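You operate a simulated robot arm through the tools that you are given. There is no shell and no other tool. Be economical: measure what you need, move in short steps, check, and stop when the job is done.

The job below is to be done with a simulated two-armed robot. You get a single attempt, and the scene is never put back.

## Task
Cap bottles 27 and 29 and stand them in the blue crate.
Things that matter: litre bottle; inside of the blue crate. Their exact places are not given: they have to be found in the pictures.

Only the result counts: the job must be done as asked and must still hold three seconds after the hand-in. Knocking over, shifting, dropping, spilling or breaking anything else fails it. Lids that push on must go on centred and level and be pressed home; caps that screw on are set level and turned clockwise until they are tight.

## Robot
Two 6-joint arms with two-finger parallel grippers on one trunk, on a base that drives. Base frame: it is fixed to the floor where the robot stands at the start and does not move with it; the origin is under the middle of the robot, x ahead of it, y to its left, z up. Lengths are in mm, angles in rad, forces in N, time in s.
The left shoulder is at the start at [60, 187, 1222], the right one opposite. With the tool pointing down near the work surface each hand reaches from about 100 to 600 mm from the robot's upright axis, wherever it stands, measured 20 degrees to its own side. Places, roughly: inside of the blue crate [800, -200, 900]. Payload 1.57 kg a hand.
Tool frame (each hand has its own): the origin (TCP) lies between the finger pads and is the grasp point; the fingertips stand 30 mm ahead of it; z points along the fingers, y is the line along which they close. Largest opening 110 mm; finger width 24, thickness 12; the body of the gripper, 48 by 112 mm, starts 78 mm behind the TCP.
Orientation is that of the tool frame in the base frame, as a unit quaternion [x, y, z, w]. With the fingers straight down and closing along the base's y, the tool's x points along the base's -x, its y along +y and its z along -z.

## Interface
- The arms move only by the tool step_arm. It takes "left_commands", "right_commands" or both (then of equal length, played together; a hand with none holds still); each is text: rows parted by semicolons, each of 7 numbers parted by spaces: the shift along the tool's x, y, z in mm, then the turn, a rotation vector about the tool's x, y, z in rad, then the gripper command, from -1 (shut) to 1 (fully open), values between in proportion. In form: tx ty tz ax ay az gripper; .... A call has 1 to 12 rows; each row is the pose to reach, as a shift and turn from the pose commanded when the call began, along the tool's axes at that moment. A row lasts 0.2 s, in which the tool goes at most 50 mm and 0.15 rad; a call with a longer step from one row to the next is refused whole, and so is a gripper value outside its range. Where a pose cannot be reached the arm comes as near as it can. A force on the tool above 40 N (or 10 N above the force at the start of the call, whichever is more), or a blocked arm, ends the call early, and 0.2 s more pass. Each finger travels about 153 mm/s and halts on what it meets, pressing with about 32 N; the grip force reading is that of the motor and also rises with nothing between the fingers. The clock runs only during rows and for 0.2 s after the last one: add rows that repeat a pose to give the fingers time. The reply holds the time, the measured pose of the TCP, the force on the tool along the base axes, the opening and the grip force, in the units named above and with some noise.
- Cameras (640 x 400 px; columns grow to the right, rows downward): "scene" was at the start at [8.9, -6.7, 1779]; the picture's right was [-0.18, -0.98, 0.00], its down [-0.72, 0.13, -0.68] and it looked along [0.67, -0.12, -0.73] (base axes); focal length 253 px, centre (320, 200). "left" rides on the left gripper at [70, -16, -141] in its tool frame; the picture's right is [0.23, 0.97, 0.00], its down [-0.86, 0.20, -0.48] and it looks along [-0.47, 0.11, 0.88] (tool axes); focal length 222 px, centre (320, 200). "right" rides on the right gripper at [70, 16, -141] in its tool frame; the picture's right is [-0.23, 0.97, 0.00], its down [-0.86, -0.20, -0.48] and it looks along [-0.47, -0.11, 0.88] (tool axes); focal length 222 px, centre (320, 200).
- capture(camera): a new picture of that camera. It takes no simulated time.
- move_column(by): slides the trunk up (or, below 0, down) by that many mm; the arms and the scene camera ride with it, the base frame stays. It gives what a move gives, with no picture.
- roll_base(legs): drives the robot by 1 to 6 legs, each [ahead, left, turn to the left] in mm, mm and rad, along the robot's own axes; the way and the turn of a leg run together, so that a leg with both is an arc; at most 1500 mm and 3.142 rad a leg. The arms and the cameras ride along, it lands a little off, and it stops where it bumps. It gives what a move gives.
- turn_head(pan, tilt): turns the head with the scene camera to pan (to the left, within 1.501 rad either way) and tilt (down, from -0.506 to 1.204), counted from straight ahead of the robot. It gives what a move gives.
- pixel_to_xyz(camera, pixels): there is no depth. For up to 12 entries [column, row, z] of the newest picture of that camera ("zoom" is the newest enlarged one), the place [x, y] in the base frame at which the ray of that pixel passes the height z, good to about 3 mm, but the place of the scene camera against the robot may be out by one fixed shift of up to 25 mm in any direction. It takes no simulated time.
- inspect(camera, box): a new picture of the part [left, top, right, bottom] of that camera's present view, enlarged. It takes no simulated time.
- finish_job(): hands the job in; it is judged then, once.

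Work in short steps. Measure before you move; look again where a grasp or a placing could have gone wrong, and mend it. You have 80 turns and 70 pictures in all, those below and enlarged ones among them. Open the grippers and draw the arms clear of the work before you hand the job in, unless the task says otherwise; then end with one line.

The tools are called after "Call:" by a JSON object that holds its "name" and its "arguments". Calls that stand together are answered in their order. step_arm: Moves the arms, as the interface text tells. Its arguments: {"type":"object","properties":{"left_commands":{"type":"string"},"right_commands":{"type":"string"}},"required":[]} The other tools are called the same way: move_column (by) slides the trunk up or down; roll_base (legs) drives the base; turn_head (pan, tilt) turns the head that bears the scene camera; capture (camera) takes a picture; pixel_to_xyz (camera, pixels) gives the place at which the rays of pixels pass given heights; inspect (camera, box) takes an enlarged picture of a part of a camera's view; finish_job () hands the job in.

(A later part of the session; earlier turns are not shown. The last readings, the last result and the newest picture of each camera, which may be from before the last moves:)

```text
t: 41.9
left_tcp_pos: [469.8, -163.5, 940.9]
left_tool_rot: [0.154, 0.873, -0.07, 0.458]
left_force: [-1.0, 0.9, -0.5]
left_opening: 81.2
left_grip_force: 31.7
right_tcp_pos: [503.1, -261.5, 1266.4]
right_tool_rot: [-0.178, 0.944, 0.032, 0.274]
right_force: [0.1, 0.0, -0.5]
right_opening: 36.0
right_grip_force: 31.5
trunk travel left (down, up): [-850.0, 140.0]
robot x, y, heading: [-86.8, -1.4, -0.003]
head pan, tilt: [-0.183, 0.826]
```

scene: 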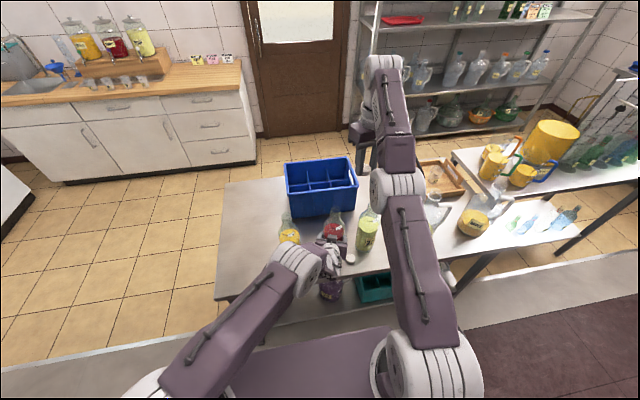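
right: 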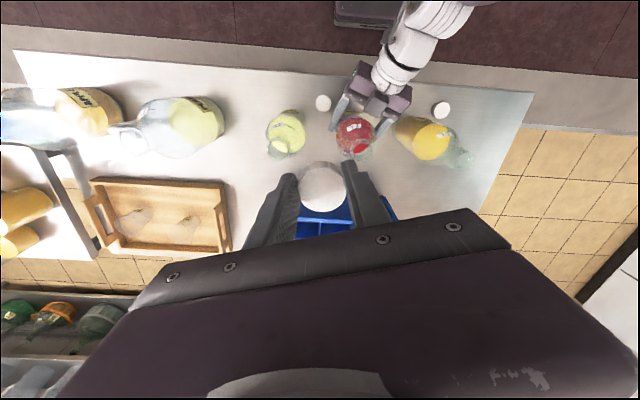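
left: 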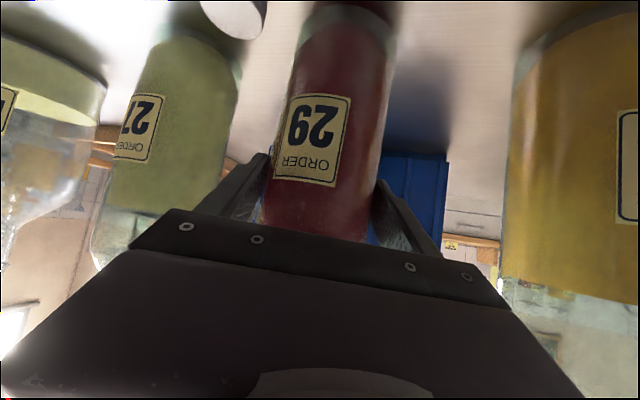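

The arm is free again at (503,-261,1266). I bring it back upright over bottle 29, staying inside its reach.

Call:
{"name": "step_arm", "arguments": {"right_commands": "10 15 5 0 0 0 -1; 20 35 15 0 0.08 0 -1; 30 55 25 0 0.18 0 -1; 38 75 35 0 0.28 0 -1; 43 90 45 0 0.38 0 -1; 43 101 50 0 0.48 0 -1; 43 101 55 0 0.559 0 -1; 43 101 58 0 0.559 0 -1; 43 101 58 0 0.559 0 -1"}}

Call:
{"name": "inspect", "arguments": {"camera": "right", "box": [260, 90, 380, 215]}}

```text
t: 43.9
left_tcp_pos: [469.2, -163.9, 942.0]
left_tool_rot: [0.153, 0.873, -0.07, 0.458]
left_force: [-1.4, -0.1, -0.1]
left_opening: 80.9
left_grip_force: 32.2
right_tcp_pos: [463.1, -171.5, 1190.1]
right_tool_rot: [-0.18, 0.983, -0.019, 0.004]
right_force: [0.3, 0.5, 0.4]
right_opening: 36.2
right_grip_force: 32.5
trunk travel left (down, up): [-850.0, 140.0]
robot x, y, heading: [-91.5, -1.0, 0.004]
head pan, tilt: [-0.183, 0.826]
```

```text
3.20 times, centred on (320, 152) of right
```

zoom: 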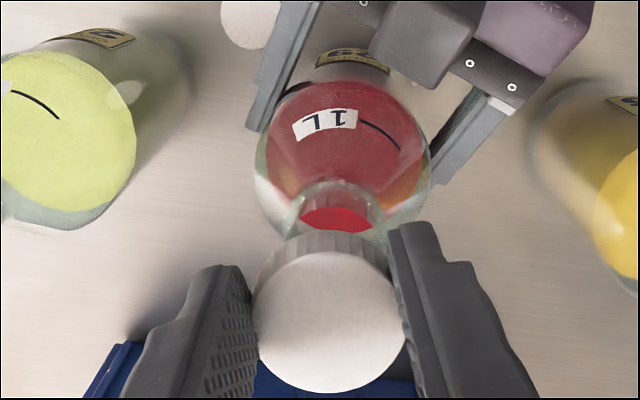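

The cap hovers just behind the neck in view. The tool leans 0.04 rad, so I level it, correct a few mm and lower to z≈1163.

Call:
{"name": "step_arm", "arguments": {"right_commands": "-2 1 8 -0.039 0 0 -1; -3.6 1.9 18 -0.039 0 0 -1; -3.6 1.9 27 -0.039 0 0 -1; -3.6 1.9 27 -0.039 0 0 -1"}}

Call:
{"name": "inspect", "arguments": {"camera": "scene", "box": [312, 180, 360, 230]}}

```text
t: 44.9
left_tcp_pos: [468.8, -164.4, 942.1]
left_tool_rot: [0.153, 0.873, -0.069, 0.459]
left_force: [-1.0, 0.1, 0.2]
left_opening: 81.3
left_grip_force: 32.0
right_tcp_pos: [465.7, -171.1, 1161.4]
right_tool_rot: [-0.181, 0.983, 0.0, 0.0]
right_force: [0.2, -0.2, -1.2]
right_opening: 36.2
right_grip_force: 32.1
trunk travel left (down, up): [-850.0, 140.0]
robot x, y, heading: [-88.5, -0.9, -0.0]
head pan, tilt: [-0.183, 0.826]
```

```text
8.00 times, centred on (336, 205) of scene
```

zoom: 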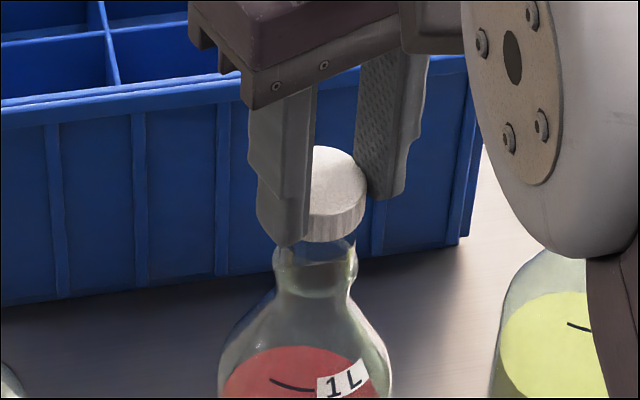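

The cap is about 2.7 mm too far to -y: its right edge is at zoom 366 and its centre near 322, against the neck at 316. I shift it back and lower gently to contact.

Call:
{"name": "step_arm", "arguments": {"right_commands": "-0.9 2.4 0 0 0 0 -1; -0.9 2.4 4 0 0 0 -1; -0.9 2.4 8 0 0 0 -1; -0.9 2.4 11 0 0 0 -1; -0.9 2.4 14 0 0 0 -1; -0.9 2.4 17 0 0 0 -1; -0.9 2.4 17 0 0 0 -1"}}

Call:
{"name": "inspect", "arguments": {"camera": "scene", "box": [312, 180, 360, 230]}}

```text
t: 46.5
left_tcp_pos: [469.0, -163.6, 942.7]
left_tool_rot: [0.153, 0.873, -0.069, 0.458]
left_force: [-0.7, 0.4, -0.3]
left_opening: 81.2
left_grip_force: 32.2
right_tcp_pos: [466.1, -168.6, 1144.1]
right_tool_rot: [-0.18, 0.984, 0.001, -0.001]
right_force: [-0.2, -0.3, -0.4]
right_opening: 36.4
right_grip_force: 32.6
trunk travel left (down, up): [-850.0, 140.0]
robot x, y, heading: [-88.7, 0.5, -0.001]
head pan, tilt: [-0.183, 0.826]
```

```text
8.00 times, centred on (336, 205) of scene
```

zoom: 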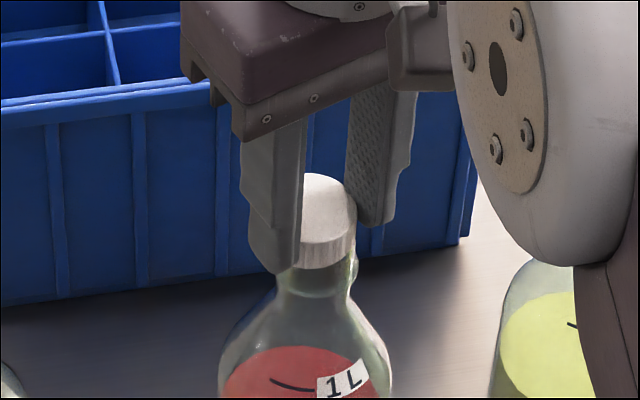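

It is well aligned with no contact force yet. I keep lowering in small steps.

Call:
{"name": "step_arm", "arguments": {"right_commands": "0.5 -0.5 2 0 0 0 -1; 0.5 -0.5 4 0 0 0 -1; 0.5 -0.5 6 0 0 0 -1; 0.5 -0.5 8 0 0 0 -1; 0.5 -0.5 10 0 0 0 -1; 0.5 -0.5 12 0 0 0 -1; 0.5 -0.5 14 0 0 0 -1; 0.5 -0.5 16 0 0 0 -1"}}

Call:
{"name": "inspect", "arguments": {"camera": "scene", "box": [312, 180, 360, 230]}}

```text
t: 48.1
left_tcp_pos: [467.6, -163.9, 943.6]
left_tool_rot: [0.152, 0.873, -0.07, 0.459]
left_force: [-4.2, 1.1, 5.8]
left_opening: 81.1
left_grip_force: 32.1
right_tcp_pos: [463.9, -167.9, 1134.9]
right_tool_rot: [-0.181, 0.984, 0.0, 0.003]
right_force: [-2.1, 0.5, 6.4]
right_opening: 35.9
right_grip_force: 32.0
trunk travel left (down, up): [-850.0, 140.0]
robot x, y, heading: [-89.4, -1.2, 0.001]
head pan, tilt: [-0.183, 0.826]
stopped in row 7 (right hand): the force on the tool passed its limit (the readings are from after the stop); the commanded pose is now the measured one
```

```text
8.00 times, centred on (336, 205) of scene
```

zoom: 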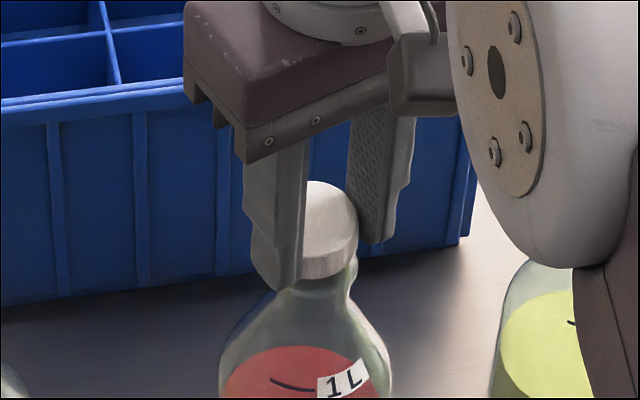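

Contact came at TCP z≈1135, with the cap seated level on the threads. I turn it clockwise 1.65 rad with light downward follow.

Call:
{"name": "step_arm", "arguments": {"right_commands": "0 0 0.5 0 0 0.15 -1; 0 0 0.6 0 0 0.30 -1; 0 0 0.8 0 0 0.45 -1; 0 0 1.0 0 0 0.60 -1; 0 0 1.1 0 0 0.75 -1; 0 0 1.3 0 0 0.90 -1; 0 0 1.4 0 0 1.05 -1; 0 0 1.6 0 0 1.20 -1; 0 0 1.7 0 0 1.35 -1; 0 0 1.9 0 0 1.50 -1; 0 0 2.0 0 0 1.65 -1"}}

Call:
{"name": "inspect", "arguments": {"camera": "scene", "box": [312, 180, 360, 230]}}

```text
t: 50.5
left_tcp_pos: [467.5, -164.6, 942.7]
left_tool_rot: [0.154, 0.873, -0.069, 0.458]
left_force: [-17.6, -16.7, 5.4]
left_opening: 83.0
left_grip_force: 32.0
right_tcp_pos: [464.6, -170.9, 1132.2]
right_tool_rot: [0.602, 0.799, 0.002, 0.003]
right_force: [11.8, 10.9, 2.8]
right_opening: 36.7
right_grip_force: 32.0
trunk travel left (down, up): [-850.0, 140.0]
robot x, y, heading: [-91.4, -0.1, 0.001]
head pan, tilt: [-0.183, 0.826]
```

```text
8.00 times, centred on (336, 205) of scene
```

zoom: 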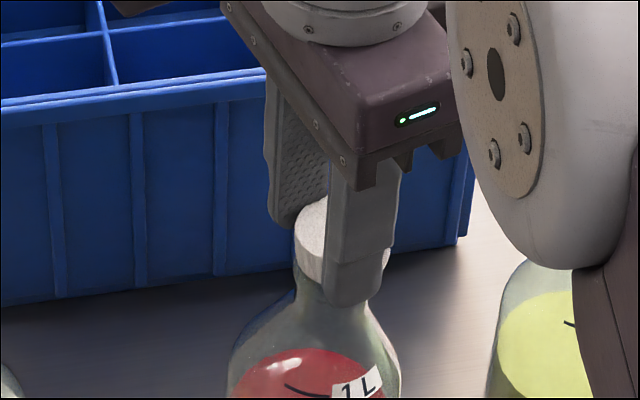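

The cap sat 4 mm off the TCP, so turning swung the neck sideways (about 11–17 N). I open the right hand to relieve it, then re-centre on the cap.

Call:
{"name": "step_arm", "arguments": {"right_commands": "0 0 0 0 0 0 -0.2; 0 0 0 0 0 0 0.1; 0 0 0 0 0 0 0.1"}}

Call:
{"name": "inspect", "arguments": {"camera": "scene", "box": [312, 180, 360, 230]}}

Call:
{"name": "capture", "arguments": {"camera": "right"}}

```text
t: 51.3
left_tcp_pos: [469.1, -164.0, 940.9]
left_tool_rot: [0.152, 0.874, -0.069, 0.456]
left_force: [0.5, 1.3, -0.5]
left_opening: 81.3
left_grip_force: 31.5
right_tcp_pos: [466.4, -170.0, 1129.6]
right_tool_rot: [0.601, 0.8, 0.001, 0.0]
right_force: [-0.1, 0.4, 0.8]
right_opening: 60.4
right_grip_force: 0.1
trunk travel left (down, up): [-850.0, 140.0]
robot x, y, heading: [-89.0, 0.4, 0.004]
head pan, tilt: [-0.183, 0.826]
```

```text
8.00 times, centred on (336, 205) of scene
```

zoom: 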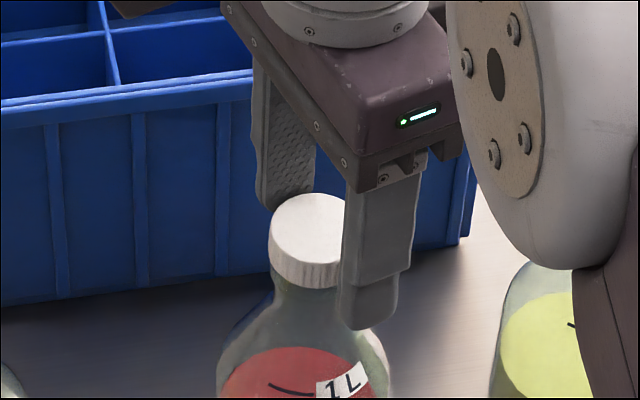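

```text
31 pictures are left
```

right: 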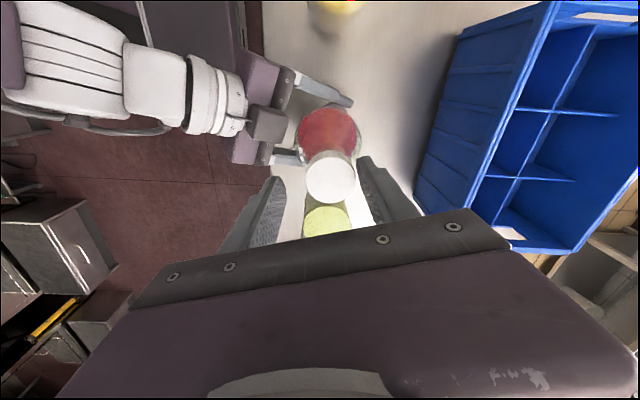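

Released, the bottle sprang back upright and the cap sits level on it. I re-centre the TCP on the cap axis, about (470.3,-166.5), while turning the open hand back 1.6 rad, then close.

Call:
{"name": "step_arm", "arguments": {"right_commands": "1.2 2.4 1 0 0 -0.1 0.1; 2.3 4.7 2 0 0 -0.25 0.1; 2.3 4.7 2 0 0 -0.40 0.1; 2.3 4.7 2 0 0 -0.55 0.1; 2.3 4.7 2 0 0 -0.70 0.1; 2.3 4.7 2 0 0 -0.85 0.1; 2.3 4.7 2 0 0 -1.0 0.1; 2.3 4.7 2 0 0 -1.15 0.1; 2.3 4.7 2 0 0 -1.30 0.1; 2.3 4.7 2 0 0 -1.45 0.1; 2.3 4.7 2 0 0 -1.6 0.1; 2.3 4.7 2 0 0 -1.6 0.1"}}

Call:
{"name": "inspect", "arguments": {"camera": "right", "box": [260, 130, 388, 210]}}

```text
t: 53.9
left_tcp_pos: [470.0, -164.0, 940.5]
left_tool_rot: [0.154, 0.873, -0.07, 0.456]
left_force: [-1.3, -0.5, 0.0]
left_opening: 81.4
left_grip_force: 32.2
right_tcp_pos: [470.7, -165.7, 1128.3]
right_tool_rot: [-0.156, 0.988, 0.0, 0.001]
right_force: [0.0, 0.5, -0.1]
right_opening: 60.6
right_grip_force: 0.0
trunk travel left (down, up): [-850.0, 140.0]
robot x, y, heading: [-88.5, -1.2, 0.002]
head pan, tilt: [-0.183, 0.826]
```

```text
5.00 times, centred on (324, 170) of right
```

zoom: 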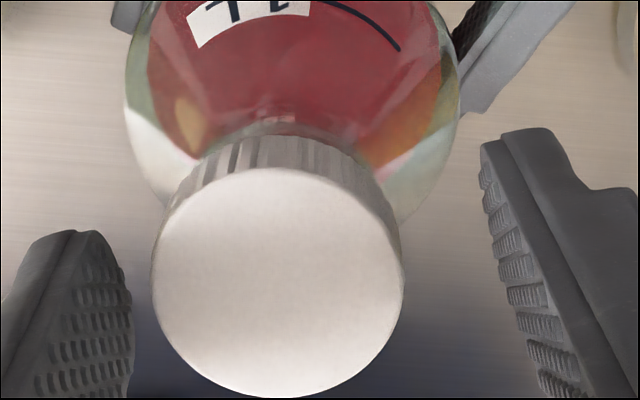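

The cap centre (278,282) is 3.5 mm off the mid-line between the fingers, which I correct. Then I close and turn clockwise.

Call:
{"name": "step_arm", "arguments": {"right_commands": "1 -3.4 0 0 0 0 0.1; 1 -3.4 0 0 0 0 -0.4; 1 -3.4 0 0 0 0 -1; 1 -3.4 0 0 0 0 -1; 1 -3.4 0.2 0 0 0.15 -1; 1 -3.4 0.3 0 0 0.30 -1; 1 -3.4 0.5 0 0 0.45 -1; 1 -3.4 0.6 0 0 0.6 -1; 1 -3.4 0.7 0 0 0.75 -1; 1 -3.4 0.8 0 0 0.9 -1; 1 -3.4 0.9 0 0 1.05 -1; 1 -3.4 1 0 0 1.2 -1"}}

Call:
{"name": "inspect", "arguments": {"camera": "scene", "box": [312, 180, 360, 230]}}

```text
t: 56.5
left_tcp_pos: [469.5, -164.6, 941.3]
left_tool_rot: [0.154, 0.873, -0.069, 0.457]
left_force: [-2.6, -15.4, -0.2]
left_opening: 81.4
left_grip_force: 32.2
right_tcp_pos: [470.4, -169.2, 1129.9]
right_tool_rot: [0.43, 0.903, 0.003, 0.001]
right_force: [2.1, 15.2, -0.8]
right_opening: 39.4
right_grip_force: 32.1
trunk travel left (down, up): [-850.0, 140.0]
robot x, y, heading: [-90.5, -2.6, -0.0]
head pan, tilt: [-0.183, 0.826]
```

```text
8.00 times, centred on (336, 205) of scene
```

zoom: 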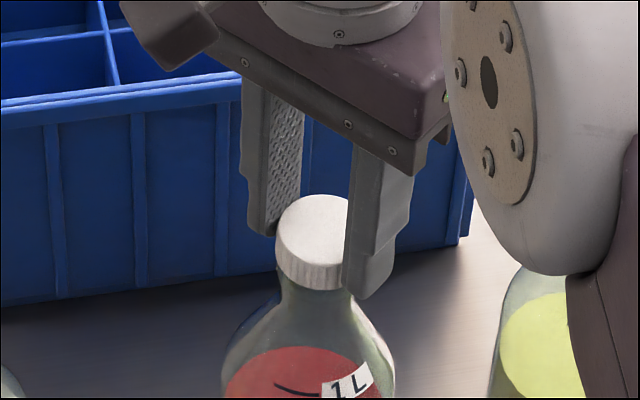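

The side force of 15 N in y says I over-corrected by about 2–3 mm; the bottle has barely moved. I ease back 2.5 mm in y while holding, and turn further.

Call:
{"name": "step_arm", "arguments": {"right_commands": "1.9 1.6 0 0 0 0 -1; 1.9 1.6 0.2 0 0 0.15 -1; 1.9 1.6 0.3 0 0 0.3 -1; 1.9 1.6 0.4 0 0 0.45 -1; 1.9 1.6 0.5 0 0 0.6 -1; 1.9 1.6 0.5 0 0 0.75 -1; 1.9 1.6 0.6 0 0 0.9 -1; 1.9 1.6 0.6 0 0 1.05 -1; 1.9 1.6 0.6 0 0 1.05 -1"}}

Call:
{"name": "inspect", "arguments": {"camera": "scene", "box": [312, 180, 360, 230]}}

```text
t: 58.5
left_tcp_pos: [467.6, -164.3, 941.7]
left_tool_rot: [0.153, 0.873, -0.069, 0.458]
left_force: [-16.2, -12.9, 1.7]
left_opening: 81.8
left_grip_force: 31.9
right_tcp_pos: [469.8, -166.9, 1127.7]
right_tool_rot: [0.824, 0.566, 0.003, 0.001]
right_force: [11.6, 9.8, -0.1]
right_opening: 39.5
right_grip_force: 32.2
trunk travel left (down, up): [-850.0, 140.0]
robot x, y, heading: [-92.0, 2.0, 0.005]
head pan, tilt: [-0.183, 0.826]
```

```text
8.00 times, centred on (336, 205) of scene
```

zoom: 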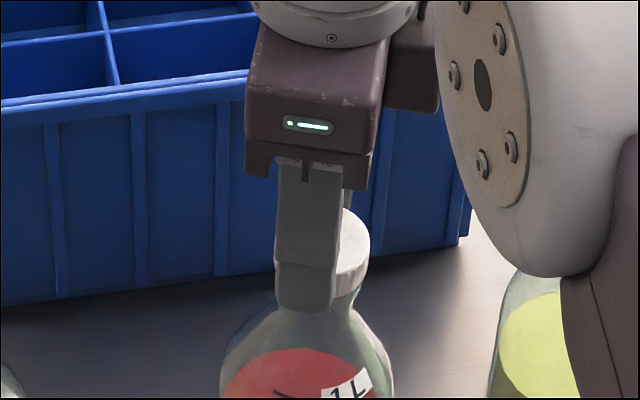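

The hand turned 1.05 rad more; the remaining side force (+11.6,+9.8) puts the true axis near (472,-164.5). I release, re-centre there, turn the open hand back 1.65 rad and check.

Call:
{"name": "step_arm", "arguments": {"right_commands": "0 0 0 0 0 0 0.1; 2.9 1 0 0 0 -0.15 0.1; 2.9 1 0 0 0 -0.30 0.1; 2.9 1 0 0 0 -0.45 0.1; 2.9 1 0 0 0 -0.60 0.1; 2.9 1 0 0 0 -0.75 0.1; 2.9 1 0 0 0 -0.90 0.1; 2.9 1 0 0 0 -1.05 0.1; 2.9 1 0 0 0 -1.2 0.1; 2.9 1 0 0 0 -1.35 0.1; 2.9 1 0 0 0 -1.5 0.1; 2.9 1 0 0 0 -1.65 0.1"}}

Call:
{"name": "capture", "arguments": {"camera": "right"}}

Call:
{"name": "inspect", "arguments": {"camera": "scene", "box": [312, 180, 360, 230]}}

```text
t: 61.1
left_tcp_pos: [469.3, -162.9, 941.7]
left_tool_rot: [0.152, 0.873, -0.07, 0.458]
left_force: [3.4, 3.0, 1.3]
left_opening: 81.1
left_grip_force: 31.9
right_tcp_pos: [472.3, -164.0, 1127.2]
right_tool_rot: [0.142, 0.99, 0.0, 0.002]
right_force: [-0.1, -0.2, 0.1]
right_opening: 60.6
right_grip_force: 0.1
trunk travel left (down, up): [-850.0, 140.0]
robot x, y, heading: [-87.7, -1.7, -0.003]
head pan, tilt: [-0.183, 0.826]
```

```text
27 pictures are left
```

right: 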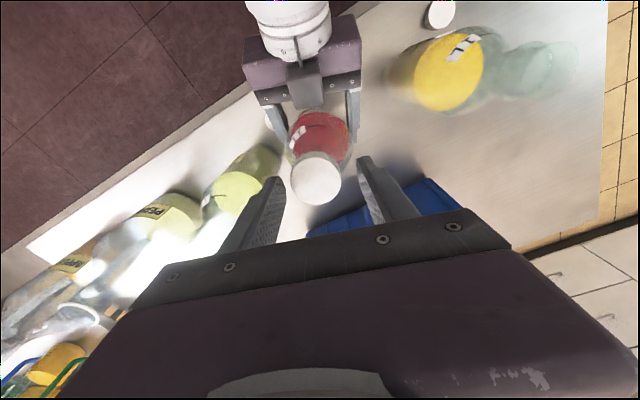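

```text
8.00 times, centred on (336, 205) of scene
```

zoom: 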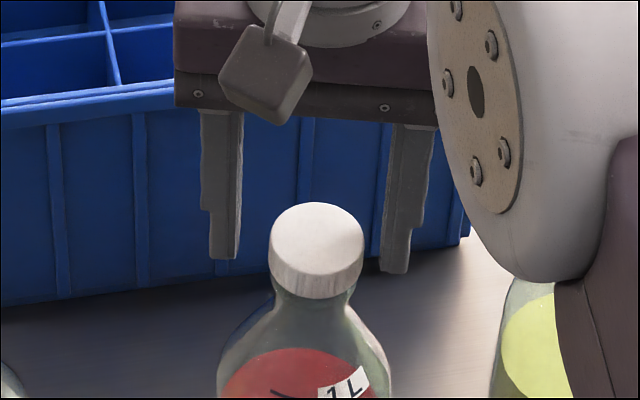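

The cap has dropped about 5 mm (scene zoom row 232→240), so it is threading. I re-centre (-2 mm in tool y), grip and turn another 1.35 rad.

Call:
{"name": "step_arm", "arguments": {"right_commands": "1.8 -2.1 2 0 0 0 0.1; 1.8 -2.1 2 0 0 0 -1; 1.8 -2.1 2 0 0 0 -1; 1.8 -2.1 2.2 0 0 0.15 -1; 1.8 -2.1 2.3 0 0 0.3 -1; 1.8 -2.1 2.4 0 0 0.45 -1; 1.8 -2.1 2.5 0 0 0.6 -1; 1.8 -2.1 2.6 0 0 0.75 -1; 1.8 -2.1 2.7 0 0 0.9 -1; 1.8 -2.1 2.8 0 0 1.05 -1; 1.8 -2.1 2.9 0 0 1.2 -1; 1.8 -2.1 3 0 0 1.35 -1"}}

Call:
{"name": "step_arm", "arguments": {"right_commands": "0 0 0.1 0 0 0.15 -1; 0 0 0.2 0 0 0.3 -1; 0 0 0.2 0 0 0.45 -1; 0 0 0.3 0 0 0.6 -1; 0 0 0.3 0 0 0.75 -1; 0 0 0.3 0 0 0.75 -1"}}

Call:
{"name": "inspect", "arguments": {"camera": "scene", "box": [312, 180, 360, 230]}}

```text
t: 63.7
left_tcp_pos: [469.5, -164.3, 941.4]
left_tool_rot: [0.155, 0.873, -0.07, 0.457]
left_force: [-4.2, 2.7, 5.2]
left_opening: 81.5
left_grip_force: 32.0
right_tcp_pos: [471.5, -164.7, 1124.9]
right_tool_rot: [0.731, 0.683, 0.002, 0.002]
right_force: [4.5, -2.7, -8.7]
right_opening: 37.1
right_grip_force: 32.1
trunk travel left (down, up): [-850.0, 140.0]
robot x, y, heading: [-89.0, -1.7, 0.003]
head pan, tilt: [-0.183, 0.826]
```

```text
t: 65.1
left_tcp_pos: [469.3, -163.3, 942.2]
left_tool_rot: [0.153, 0.873, -0.07, 0.458]
left_force: [-10.6, 0.5, 7.6]
left_opening: 81.6
left_grip_force: 31.8
right_tcp_pos: [470.6, -166.5, 1125.4]
right_tool_rot: [0.93, 0.367, 0.001, 0.001]
right_force: [8.1, -3.0, -12.7]
right_opening: 36.7
right_grip_force: 31.7
trunk travel left (down, up): [-850.0, 140.0]
robot x, y, heading: [-89.2, -1.1, 0.004]
head pan, tilt: [-0.183, 0.826]
```

```text
8.00 times, centred on (336, 205) of scene
```

zoom: 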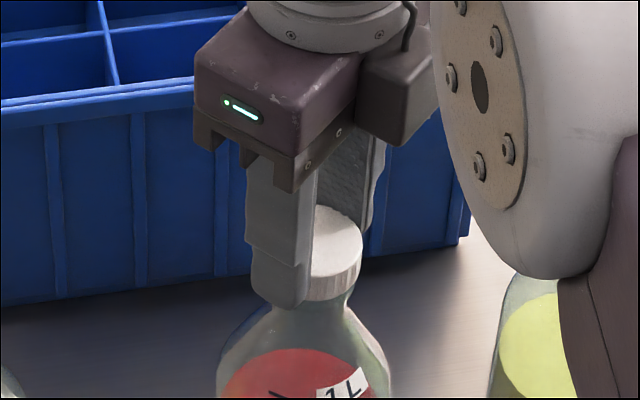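

Now it is well centred, and the cap pulls the hand down (-12.7 N), so it is still running down the thread. I keep turning, following downward more.

Call:
{"name": "step_arm", "arguments": {"right_commands": "0 0 1.5 0 0 0.15 -1; 0 0 2 0 0 0.3 -1; 0 0 2.2 0 0 0.45 -1; 0 0 2.4 0 0 0.6 -1; 0 0 2.5 0 0 0.75 -1; 0 0 2.6 0 0 0.9 -1; 0 0 2.7 0 0 1.05 -1; 0 0 2.7 0 0 1.05 -1"}}

Call:
{"name": "inspect", "arguments": {"camera": "left", "box": [200, 0, 456, 160]}}

```text
t: 66.7
left_tcp_pos: [461.9, -165.0, 934.2]
left_tool_rot: [0.167, 0.875, -0.067, 0.45]
left_force: [-20.3, -3.0, -5.0]
left_opening: 83.5
left_grip_force: 28.7
right_tcp_pos: [431.5, -258.5, 1105.9]
right_tool_rot: [0.996, -0.077, 0.023, -0.047]
right_force: [13.6, 8.9, -3.4]
right_opening: 38.2
right_grip_force: 32.7
right hand out of reach, approached as far as the arm can: row 5, 6, 7
trunk travel left (down, up): [-850.0, 140.0]
robot x, y, heading: [-92.2, 0.9, -0.0]
head pan, tilt: [-0.183, 0.826]
stopped in row 7 (left hand): the force on the tool passed its limit (the readings are from after the stop); the commanded pose is now the measured one
```

```text
2.50 times, centred on (328, 80) of left
```

zoom: 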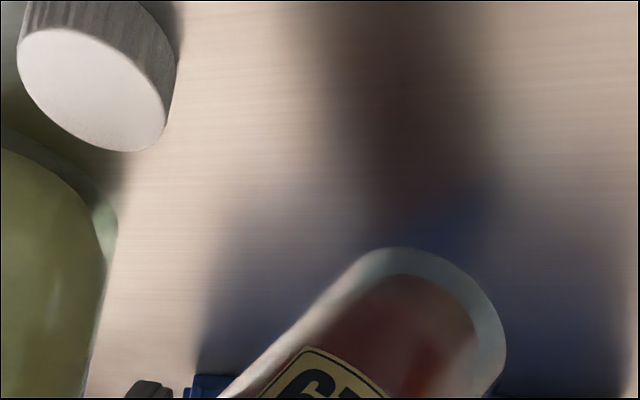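

The wrist limit made the arm swing away and it tilted the bottle. I look at the whole scene before touching anything.

Call:
{"name": "inspect", "arguments": {"camera": "scene", "box": [260, 170, 420, 290]}}

Call:
{"name": "capture", "arguments": {"camera": "left"}}

```text
3.33 times, centred on (340, 230) of scene
```

zoom: 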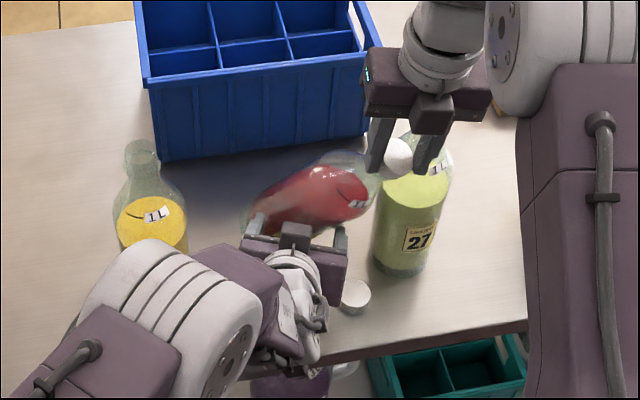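

```text
22 pictures are left
```

left: 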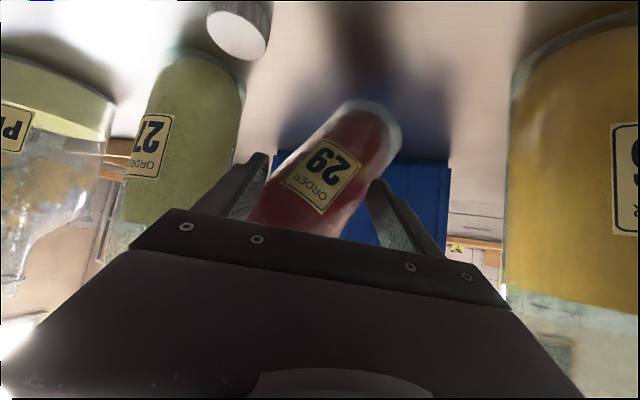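

Bottle 29 leans about 32° towards 27 in the left grip, but the cap is still on and held and nothing has spilled. I lead it back upright along the arc with the right hand, backing the wrist off its limit.

Call:
{"name": "step_arm", "arguments": {"right_commands": "2 -8 -2 -0.01 0 -0.06 -1; 4 -16 -4 -0.02 0 -0.12 -1; 6 -25 -6 -0.03 -0.01 -0.18 -1; 9 -34 -7.5 -0.04 -0.01 -0.24 -1; 11 -43 -8.5 -0.05 -0.02 -0.3 -1; 13 -52 -9.5 -0.06 -0.02 -0.36 -1; 16 -61 -10.5 -0.07 -0.03 -0.42 -1; 18 -70 -11 -0.08 -0.03 -0.48 -1; 21 -80 -11.4 -0.09 -0.03 -0.54 -1; 24 -90 -11.4 -0.09 -0.04 -0.6 -1; 26 -98.8 -11.4 -0.097 -0.039 -0.6 -1; 26 -98.8 -11.4 -0.097 -0.039 -0.6 -1"}}

Call:
{"name": "inspect", "arguments": {"camera": "scene", "box": [260, 170, 420, 290]}}

```text
t: 69.2
left_tcp_pos: [461.8, -164.1, 938.9]
left_tool_rot: [0.162, 0.873, -0.066, 0.455]
left_force: [-6.7, 3.1, -1.5]
left_opening: 61.5
left_grip_force: 1.0
right_tcp_pos: [466.7, -165.2, 1130.1]
right_tool_rot: [0.975, 0.222, 0.012, 0.007]
right_force: [-2.0, -2.2, 17.6]
right_opening: 0.1
right_grip_force: 21.0
trunk travel left (down, up): [-850.0, 140.0]
robot x, y, heading: [-91.0, 1.9, 0.003]
head pan, tilt: [-0.183, 0.826]
```

```text
3.33 times, centred on (340, 230) of scene
```

zoom: 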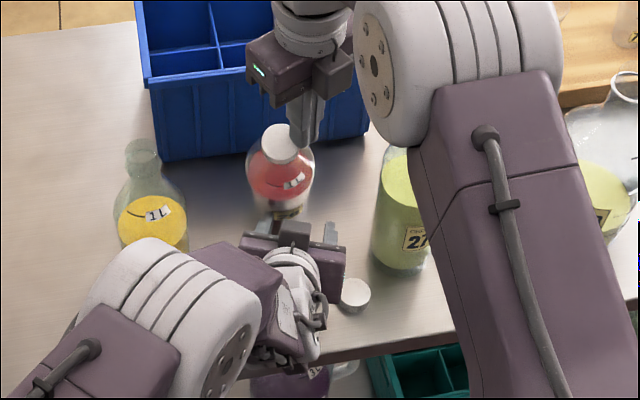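

The bottle slipped out of both grips; it looks foreshortened, leaning towards the robot. I check both wrist cameras at once without moving.

Call:
{"name": "capture", "arguments": {"camera": "left"}}

Call:
{"name": "capture", "arguments": {"camera": "right"}}

```text
20 pictures are left
```

left: 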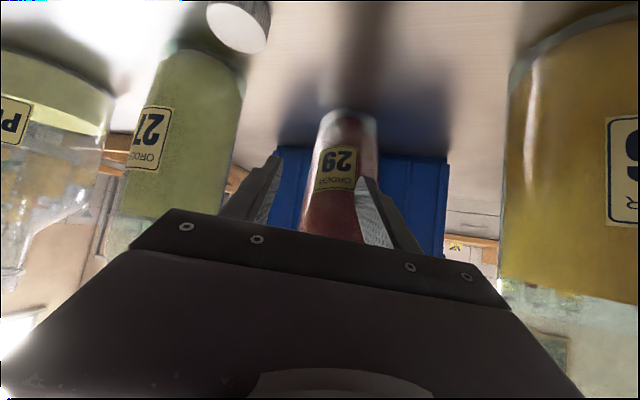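

```text
19 pictures are left
```

right: 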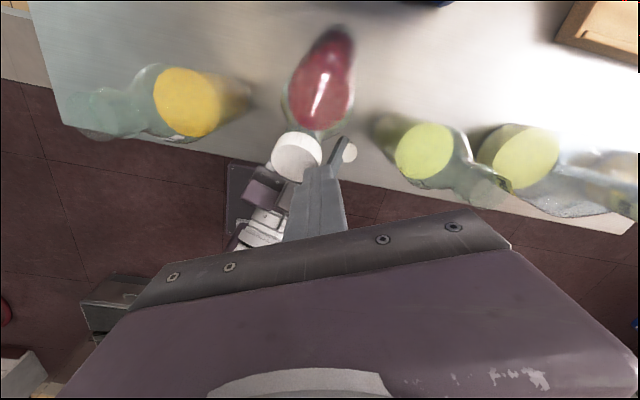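

It appears to be leaning back onto the left hand, with the closed right fingers pressing on it (17.6 N). I hold still briefly to see whether it is stable.

Call:
{"name": "step_arm", "arguments": {"right_commands": "0 0 0 0 0 0 -1; 0 0 0 0 0 0 -1"}}

Call:
{"name": "inspect", "arguments": {"camera": "scene", "box": [290, 180, 386, 240]}}

```text
t: 69.8
left_tcp_pos: [461.7, -163.1, 939.4]
left_tool_rot: [0.162, 0.873, -0.067, 0.454]
left_force: [-5.1, 2.2, -3.7]
left_opening: 60.9
left_grip_force: 0.6
right_tcp_pos: [465.5, -165.1, 1128.2]
right_tool_rot: [0.975, 0.221, 0.011, 0.008]
right_force: [-2.9, -1.1, 19.3]
right_opening: 0.0
right_grip_force: 21.0
trunk travel left (down, up): [-850.0, 140.0]
robot x, y, heading: [-88.2, 0.8, 0.004]
head pan, tilt: [-0.183, 0.826]
```

```text
6.67 times, centred on (338, 210) of scene
```

zoom: 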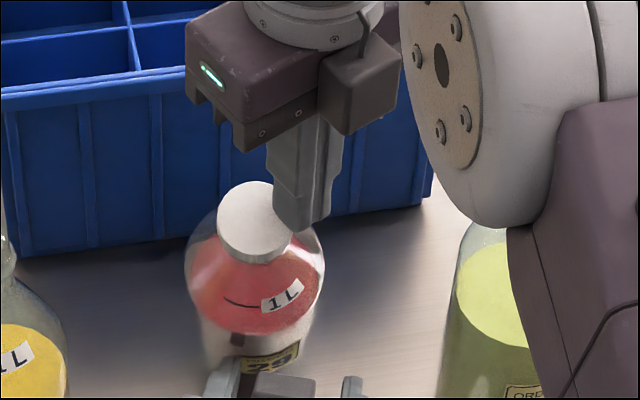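

It is stable: the bottle leans in the V of the left fingertips while the right fingers press its shoulder. I lift the right hand straight up, and then will tip the bottle back upright gently with the left fingers.

Call:
{"name": "step_arm", "arguments": {"right_commands": "0 0 -4 0 0 0 -1; 0 0 -10 0 0 0 -1; 0 0 -25 0 0 0 -1; 0 0 -50 0 0 0 -1; 0 0 -80 0 0 0 -1; 0 0 -100 0 0 0 -1"}}

Call:
{"name": "inspect", "arguments": {"camera": "scene", "box": [270, 170, 398, 250]}}

```text
t: 71.2
left_tcp_pos: [464.3, -164.7, 936.9]
left_tool_rot: [0.163, 0.874, -0.067, 0.453]
left_force: [-0.4, 0.0, -0.7]
left_opening: 60.8
left_grip_force: 0.2
right_tcp_pos: [467.1, -165.5, 1227.4]
right_tool_rot: [0.975, 0.22, 0.008, 0.007]
right_force: [0.8, -0.8, -0.4]
right_opening: 0.0
right_grip_force: 21.3
trunk travel left (down, up): [-850.0, 140.0]
robot x, y, heading: [-89.6, -2.8, -0.003]
head pan, tilt: [-0.183, 0.826]
```

```text
5.00 times, centred on (334, 210) of scene
```

zoom: 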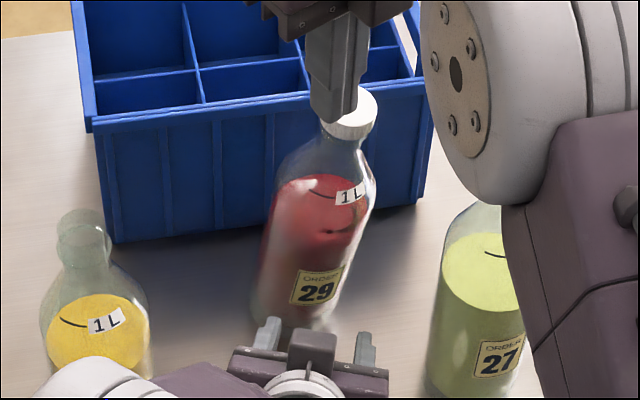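

The bottle righted itself when freed, though it may still be rocking. I wait a second and look again.

Call:
{"name": "step_arm", "arguments": {"right_commands": "0 0 -10 0 0 0 -1; 0 0 -10 0 0 0 -1; 0 0 -10 0 0 0 -1; 0 0 -10 0 0 0 -1; 0 0 -10 0 0 0 -1"}}

Call:
{"name": "inspect", "arguments": {"camera": "scene", "box": [270, 170, 398, 250]}}

```text
t: 72.5
left_tcp_pos: [464.6, -163.6, 937.5]
left_tool_rot: [0.162, 0.874, -0.067, 0.453]
left_force: [0.7, -0.2, 0.0]
left_opening: 60.5
left_grip_force: 0.1
right_tcp_pos: [466.8, -165.4, 1237.7]
right_tool_rot: [0.975, 0.221, 0.01, 0.008]
right_force: [0.2, -0.4, -1.2]
right_opening: 0.0
right_grip_force: 21.4
trunk travel left (down, up): [-850.0, 140.0]
robot x, y, heading: [-93.1, 1.1, -0.002]
head pan, tilt: [-0.183, 0.826]
```

```text
5.00 times, centred on (334, 210) of scene
```

zoom: 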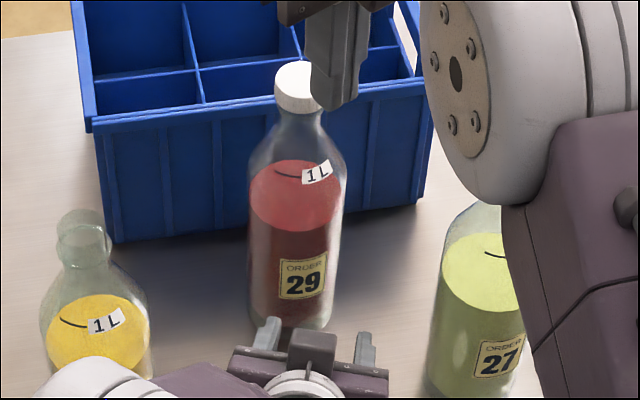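

Bottle 29 now stands upright and still, with the cap on and the liquid level. I measure its new place for a fresh grip.

Call:
{"name": "pixel_to_xyz", "arguments": {"camera": "scene", "pixels": [[330, 185.5, 1112], [328.6, 235.5, 820], [327.8, 228, 850]]}}

Call:
{"name": "capture", "arguments": {"camera": "left"}}

```text
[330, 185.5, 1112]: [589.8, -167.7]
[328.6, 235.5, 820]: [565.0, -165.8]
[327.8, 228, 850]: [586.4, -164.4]
```

```text
15 pictures are left
```

left: 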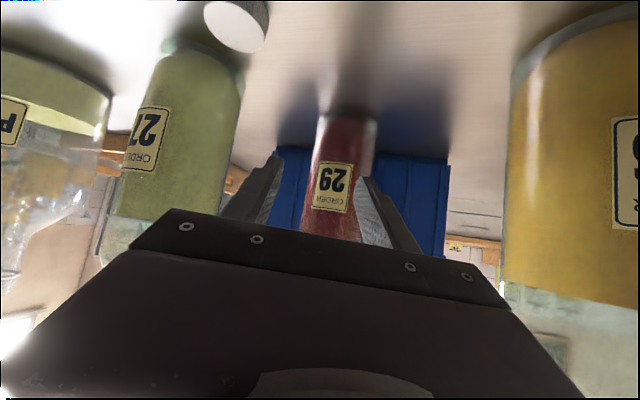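

Bottle 29 now stands at about (595,-169). I retract the left hand, level the right tool and unwind its wrist, then drive the base forward 120 mm so the right hand is over the bottle.

Call:
{"name": "step_arm", "arguments": {"right_commands": "0 0 0 0.02 -0.016 0 -1; 0 0 0 0.02 -0.016 0 -1; 0 0 0 0.02 -0.016 0 -1", "left_commands": "0 0 -40 0 0 0 0.1; 0 0 -80 0 0 0 0.1; 0 0 -120 0 0 0 0.1"}}

Call:
{"name": "step_arm", "arguments": {"right_commands": "0 0 0 0 0 -0.145 0.1; 0 0 0 0 0 -0.29 0.1; 0 0 0 0 0 -0.435 0.1; 0 0 0 0 0 -0.58 0.1; 0 0 0 0 0 -0.725 0.1; 0 0 0 0 0 -0.87 0.1; 0 0 0 0 0 -1.015 0.1; 0 0 0 0 0 -1.16 0.1; 0 0 0 0 0 -1.305 0.1; 0 0 0 0 0 -1.45 0.1"}}

Call:
{"name": "step_arm", "arguments": {"right_commands": "0 0 0 0 0 -0.145 0.1; 0 0 0 0 0 -0.29 0.1; 0 0 0 0 0 -0.435 0.1; 0 0 0 0 0 -0.58 0.1; 0 0 0 0 0 -0.725 0.1; 0 0 0 0 0 -0.87 0.1; 0 0 0 0 0 -1.015 0.1; 0 0 0 0 0 -1.16 0.1; 0 0 0 0 0 -1.305 0.1; 0 0 0 0 0 -1.45 0.1"}}

Call:
{"name": "roll_base", "arguments": {"legs": [[120, 0, 0]]}}

Call:
{"name": "capture", "arguments": {"camera": "right"}}

```text
t: 73.2
left_tcp_pos: [376.8, -135.1, 1010.6]
left_tool_rot: [0.163, 0.874, -0.062, 0.453]
left_force: [-1.0, 0.0, 0.2]
left_opening: 60.6
left_grip_force: 0.0
left hand out of reach, approached as far as the arm can: row 3
right_tcp_pos: [466.6, -165.9, 1237.6]
right_tool_rot: [0.975, 0.22, 0.0, 0.0]
right_force: [0.3, 0.3, 0.5]
right_opening: 0.2
right_grip_force: 21.4
trunk travel left (down, up): [-850.0, 140.0]
robot x, y, heading: [-88.5, 1.7, -0.002]
head pan, tilt: [-0.183, 0.826]
```

```text
t: 75.5
left_tcp_pos: [378.4, -135.0, 1010.3]
left_tool_rot: [0.163, 0.875, -0.062, 0.452]
left_force: [0.5, 0.4, 0.0]
left_opening: 60.3
left_grip_force: 0.1
right_tcp_pos: [467.5, -163.1, 1235.5]
right_tool_rot: [0.582, 0.813, 0.0, -0.001]
right_force: [0.1, 0.4, -0.4]
right_opening: 60.5
right_grip_force: 0.1
trunk travel left (down, up): [-850.0, 140.0]
robot x, y, heading: [-87.0, 1.7, 0.001]
head pan, tilt: [-0.183, 0.826]
```

```text
t: 77.7
left_tcp_pos: [377.9, -134.6, 1009.9]
left_tool_rot: [0.163, 0.874, -0.063, 0.453]
left_force: [-0.3, -0.2, -0.8]
left_opening: 60.4
left_grip_force: 0.1
right_tcp_pos: [468.4, -164.0, 1236.7]
right_tool_rot: [-0.103, 0.995, 0.001, 0.001]
right_force: [0.0, -0.6, -0.3]
right_opening: 60.5
right_grip_force: 0.0
trunk travel left (down, up): [-850.0, 140.0]
robot x, y, heading: [-85.2, 2.7, 0.003]
head pan, tilt: [-0.183, 0.826]
```

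```text
t: 78.9
left_tcp_pos: [499.2, -133.8, 1012.0]
left_tool_rot: [0.162, 0.874, -0.062, 0.454]
left_force: [-0.4, 0.4, 0.0]
left_opening: 60.4
left_grip_force: 0.1
right_tcp_pos: [588.6, -163.0, 1237.6]
right_tool_rot: [-0.103, 0.995, 0.0, 0.001]
right_force: [-1.0, -0.4, 0.4]
right_opening: 60.5
right_grip_force: 0.1
trunk travel left (down, up): [-850.0, 140.0]
robot x, y, heading: [32.9, -0.5, 0.005]
head pan, tilt: [-0.183, 0.826]
```

```text
14 pictures are left
```

right: 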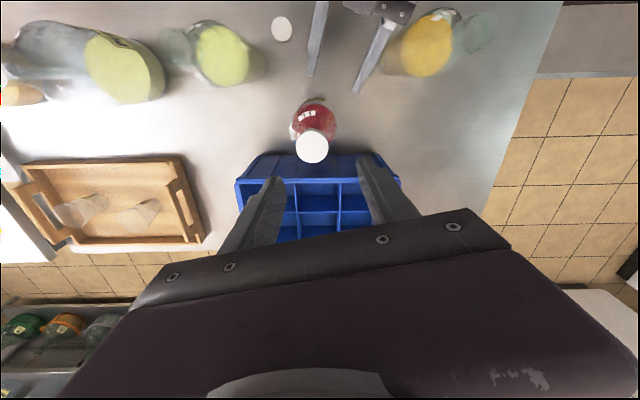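

The cap is at (312,147), i.e. about (589.5,-173). I grip the body again with the left hand, moving 115 mm along its fingers with an 8 mm side correction, then re-look at the cap and the crate.

Call:
{"name": "step_arm", "arguments": {"left_commands": "0 -4 0 0 0 0 0.6; 0 -8 0 0 0 0 1; 0 -8 25 0 0 0 1; 0 -8 55 0 0 0 1; 0 -8 85 0 0 0 1; 0 -8 105 0 0 0 1; 0 -8 115 0 0 0 1; 0 -8 115 0 0 0 0.8; 0 -8 115 0 0 0 0.6; 0 -8 115 0 0 0 0.4; 0 -8 115 0 0 0 0.1; 0 -8 115 0 0 0 0.1"}}

Call:
{"name": "inspect", "arguments": {"camera": "right", "box": [220, 120, 412, 240]}}

```text
t: 81.5
left_tcp_pos: [587.9, -170.2, 942.6]
left_tool_rot: [0.163, 0.874, -0.063, 0.454]
left_force: [-0.8, -3.8, -0.2]
left_opening: 82.6
left_grip_force: 32.3
right_tcp_pos: [589.3, -162.7, 1236.6]
right_tool_rot: [-0.104, 0.995, 0.001, 0.001]
right_force: [0.3, 0.6, 0.2]
right_opening: 60.5
right_grip_force: 0.1
trunk travel left (down, up): [-850.0, 140.0]
robot x, y, heading: [32.9, -0.6, 0.004]
head pan, tilt: [-0.183, 0.826]
```

```text
3.33 times, centred on (316, 180) of right
```

zoom: 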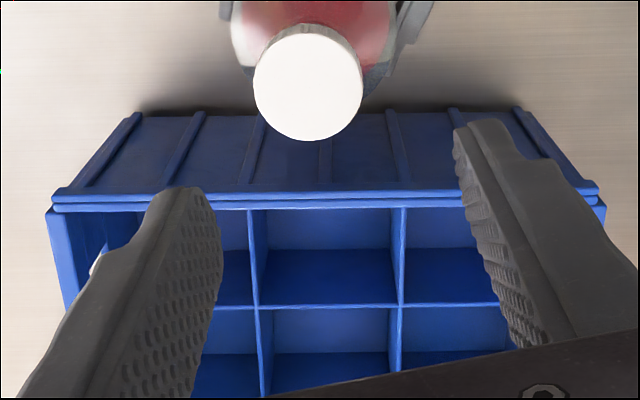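

The crate's middle front cell is clear in view (zoom x 255–400, rows 210–305), and the cap is at about (588,-172). I measure the cell and lower the right hand onto the cap to grip it.

Call:
{"name": "pixel_to_xyz", "arguments": {"camera": "zoom", "pixels": [[255, 305, 970], [401, 305, 970], [249, 211, 970], [397, 209, 970], [325, 192, 990], [325, 203, 990], [52, 205, 990], [601, 188, 990]]}}

Call:
{"name": "step_arm", "arguments": {"right_commands": "2 -5 30 0 0 0 0.1; 3.2 -8.9 60 0 0 0 0.1; 3.2 -8.9 85 0 0 0 0.1; 3.2 -8.9 100 0 0 0 0.1; 3.2 -8.9 112 0 0 0 0.1; 3.2 -8.9 112 0 0 0 -0.4; 3.2 -8.9 112 0 0 0 -1; 3.2 -8.9 112 0 0 0 -1"}}

```text
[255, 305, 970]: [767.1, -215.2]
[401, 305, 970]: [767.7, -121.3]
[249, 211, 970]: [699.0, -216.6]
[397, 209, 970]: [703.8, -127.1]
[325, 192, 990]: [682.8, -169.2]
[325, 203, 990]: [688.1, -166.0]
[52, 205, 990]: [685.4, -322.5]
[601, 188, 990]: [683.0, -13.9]
```

```text
t: 83.3
left_tcp_pos: [588.5, -170.9, 940.7]
left_tool_rot: [0.162, 0.875, -0.062, 0.453]
left_force: [-3.2, 2.2, 0.8]
left_opening: 82.2
left_grip_force: 31.9
right_tcp_pos: [589.3, -172.0, 1124.9]
right_tool_rot: [-0.103, 0.995, 0.001, 0.0]
right_force: [1.9, -5.7, 0.6]
right_opening: 36.8
right_grip_force: 32.8
trunk travel left (down, up): [-850.0, 140.0]
robot x, y, heading: [34.5, 2.3, 0.007]
head pan, tilt: [-0.183, 0.826]
```

The grip is good (36.8 mm, only 5.7 N sideways) and the cell centre is about (737,-168). I turn clockwise 2.4 rad with slight downward follow.

Call:
{"name": "step_arm", "arguments": {"right_commands": "0 -1 0.1 0 0 0.15 -1; 0 -1 0.3 0 0 0.3 -1; 0 -1 0.4 0 0 0.45 -1; 0 -1 0.6 0 0 0.6 -1; 0 -1 0.7 0 0 0.75 -1; 0 -1 0.9 0 0 0.9 -1; 0 -1 1 0 0 1.05 -1; 0 -1 1.2 0 0 1.2 -1; 0 -1 1.3 0 0 1.35 -1; 0 -1 1.4 0 0 1.5 -1; 0 -1 1.5 0 0 1.65 -1; 0 -1 1.6 0 0 1.8 -1"}}

Call:
{"name": "step_arm", "arguments": {"right_commands": "0 0 0.2 0 0 0.15 -1; 0 0 0.3 0 0 0.3 -1; 0 0 0.4 0 0 0.45 -1; 0 0 0.5 0 0 0.6 -1; 0 0 0.5 0 0 0.6 -1"}}

Call:
{"name": "inspect", "arguments": {"camera": "scene", "box": [280, 190, 376, 250]}}

```text
t: 85.9
left_tcp_pos: [586.8, -170.0, 942.0]
left_tool_rot: [0.163, 0.874, -0.061, 0.453]
left_force: [-5.6, -6.2, 1.2]
left_opening: 81.3
left_grip_force: 31.7
right_tcp_pos: [588.8, -174.1, 1124.6]
right_tool_rot: [0.715, 0.699, 0.001, 0.0]
right_force: [4.0, 1.2, 0.2]
right_opening: 39.7
right_grip_force: 31.6
trunk travel left (down, up): [-850.0, 140.0]
robot x, y, heading: [31.4, -1.2, 0.008]
head pan, tilt: [-0.183, 0.826]
```

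```text
t: 87.1
left_tcp_pos: [588.9, -171.0, 941.0]
left_tool_rot: [0.162, 0.875, -0.061, 0.453]
left_force: [-6.6, -3.7, 1.0]
left_opening: 80.5
left_grip_force: 32.2
right_tcp_pos: [588.1, -173.4, 1123.6]
right_tool_rot: [0.889, 0.457, 0.0, 0.0]
right_force: [4.2, 0.0, 1.9]
right_opening: 37.6
right_grip_force: 31.7
trunk travel left (down, up): [-850.0, 140.0]
robot x, y, heading: [35.3, -5.4, 0.005]
head pan, tilt: [-0.183, 0.826]
```

```text
6.67 times, centred on (328, 220) of scene
```

zoom: 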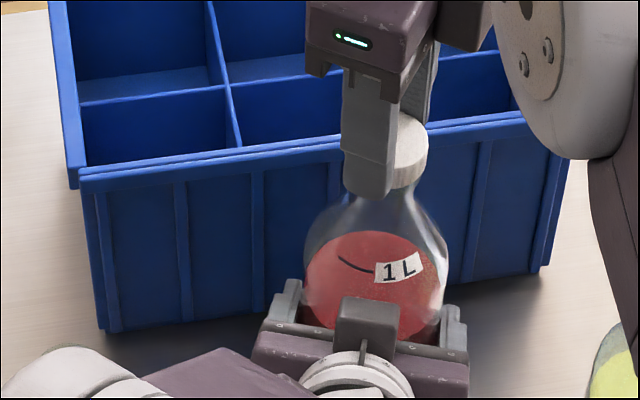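

There was no downward pull this time, the opening fluctuated (fingers sliding over the ribs) and the bottle did not rotate, so the cap is tight. I regrip lower around cap and neck, release and retract the left hand, then lift with the arm and column.

Call:
{"name": "step_arm", "arguments": {"right_commands": "0 0 0 0 0 0 0; 0 0 6 0 0 0 0; 0 0 12 0 0 0 0; 0 0 12 0 0 0 -0.6; 0 0 12 0 0 0 -1; 0 0 12 0 0 0 -1"}}

Call:
{"name": "step_arm", "arguments": {"left_commands": "0 0 0 0 0 0 0.6; 0 0 0 0 0 0 1; 0 0 -30 0 0 0 1; 0 0 -65 0 0 0 1; 0 0 -100 0 0 0 1; -15 15 -118 0 0 0 1; -35 35 -130 0 0 0 1; -55 55 -142 0 0 0 1; -75 75 -155 0 0 0 1"}}

Call:
{"name": "step_arm", "arguments": {"right_commands": "0 0 -3 0 0 0 -1; 0 0 -8 0 0 0 -1; 0 0 -15 0 0 0 -1; 0 0 -23 0 0 0 -1; 0 0 -31 0 0 0 -1; 0 0 -40 0 0 0 -1; 0 0 -50 0 0 0 -1; 0 0 -60 0 0 0 -1; 0 0 -65 0 0 0 -1; 0 0 -65 0 0 0 -1"}}

Call:
{"name": "capture", "arguments": {"camera": "scene"}}

```text
t: 88.5
left_tcp_pos: [587.5, -170.2, 942.1]
left_tool_rot: [0.161, 0.875, -0.061, 0.453]
left_force: [-5.9, 5.3, 3.9]
left_opening: 80.5
left_grip_force: 32.3
right_tcp_pos: [588.7, -173.2, 1111.6]
right_tool_rot: [0.89, 0.456, -0.001, 0.0]
right_force: [5.9, -6.7, 0.4]
right_opening: 38.1
right_grip_force: 31.8
trunk travel left (down, up): [-850.0, 140.0]
robot x, y, heading: [29.2, 2.2, 0.01]
head pan, tilt: [-0.183, 0.826]
```

```text
t: 90.5
left_tcp_pos: [533.9, -77.2, 1096.5]
left_tool_rot: [0.162, 0.875, -0.062, 0.451]
left_force: [-0.1, 0.6, 0.6]
left_opening: 109.5
left_grip_force: 0.1
right_tcp_pos: [588.6, -172.1, 1110.6]
right_tool_rot: [0.89, 0.456, -0.001, 0.0]
right_force: [1.0, 0.5, 0.1]
right_opening: 38.1
right_grip_force: 31.8
trunk travel left (down, up): [-850.0, 140.0]
robot x, y, heading: [31.7, -2.1, 0.005]
head pan, tilt: [-0.183, 0.826]
```

```text
t: 92.7
left_tcp_pos: [535.0, -78.6, 1096.1]
left_tool_rot: [0.162, 0.875, -0.061, 0.452]
left_force: [0.1, 0.4, -0.1]
left_opening: 110.1
left_grip_force: 0.0
right_tcp_pos: [590.9, -174.0, 1174.0]
right_tool_rot: [0.89, 0.456, 0.0, -0.001]
right_force: [-0.3, -0.8, -12.0]
right_opening: 37.7
right_grip_force: 32.2
trunk travel left (down, up): [-850.0, 140.0]
robot x, y, heading: [34.3, 2.0, 0.006]
head pan, tilt: [-0.183, 0.826]
```

```text
11 pictures are left
```

scene: 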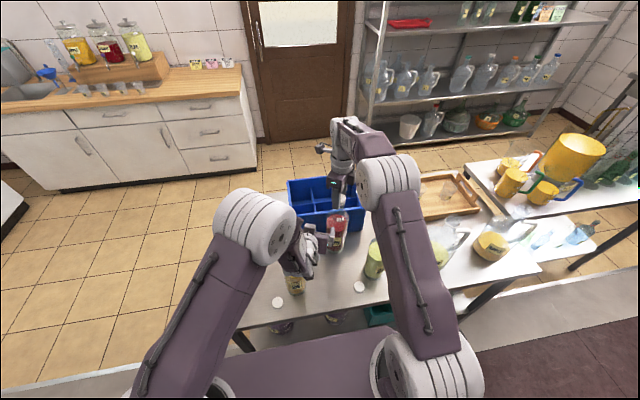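

Bottle 29 hangs from the right hand (12 N). I raise the column 140 mm and drive forward 146 mm to bring it over the middle front cell.

Call:
{"name": "move_column", "arguments": {"by": 140}}

Call:
{"name": "roll_base", "arguments": {"legs": [[146, 5, 0]]}}

Call:
{"name": "inspect", "arguments": {"camera": "scene", "box": [256, 190, 416, 290]}}

```text
t: 94.4
left_tcp_pos: [535.6, -80.0, 1237.3]
left_tool_rot: [0.162, 0.875, -0.062, 0.452]
left_force: [0.0, 0.3, 0.6]
left_opening: 109.7
left_grip_force: 0.1
right_tcp_pos: [590.7, -175.2, 1313.2]
right_tool_rot: [0.89, 0.456, -0.001, -0.001]
right_force: [0.1, 0.4, -13.1]
right_opening: 37.8
right_grip_force: 31.9
trunk travel left (down, up): [-990.0, 0.0]
robot x, y, heading: [32.9, -2.4, 0.004]
head pan, tilt: [-0.183, 0.826]
```

```text
t: 95.7
left_tcp_pos: [675.8, -75.8, 1238.9]
left_tool_rot: [0.164, 0.873, -0.062, 0.454]
left_force: [-0.1, -0.1, -0.1]
left_opening: 110.0
left_grip_force: 0.2
right_tcp_pos: [730.7, -171.2, 1316.3]
right_tool_rot: [0.891, 0.455, 0.0, 0.0]
right_force: [0.3, -0.2, -11.9]
right_opening: 37.2
right_grip_force: 31.7
trunk travel left (down, up): [-990.0, 0.0]
robot x, y, heading: [174.7, 4.5, 0.007]
head pan, tilt: [-0.183, 0.826]
```

```text
4.00 times, centred on (336, 240) of scene
```

zoom: 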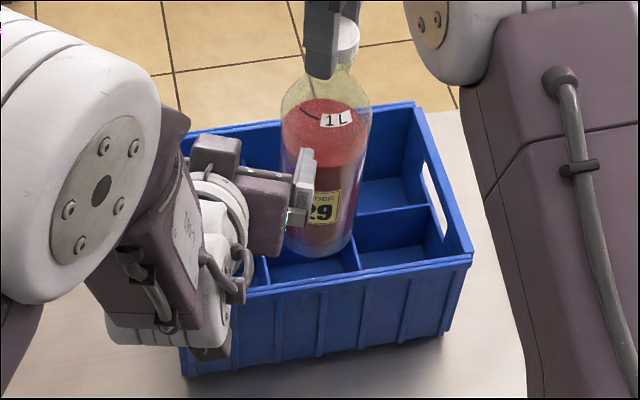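

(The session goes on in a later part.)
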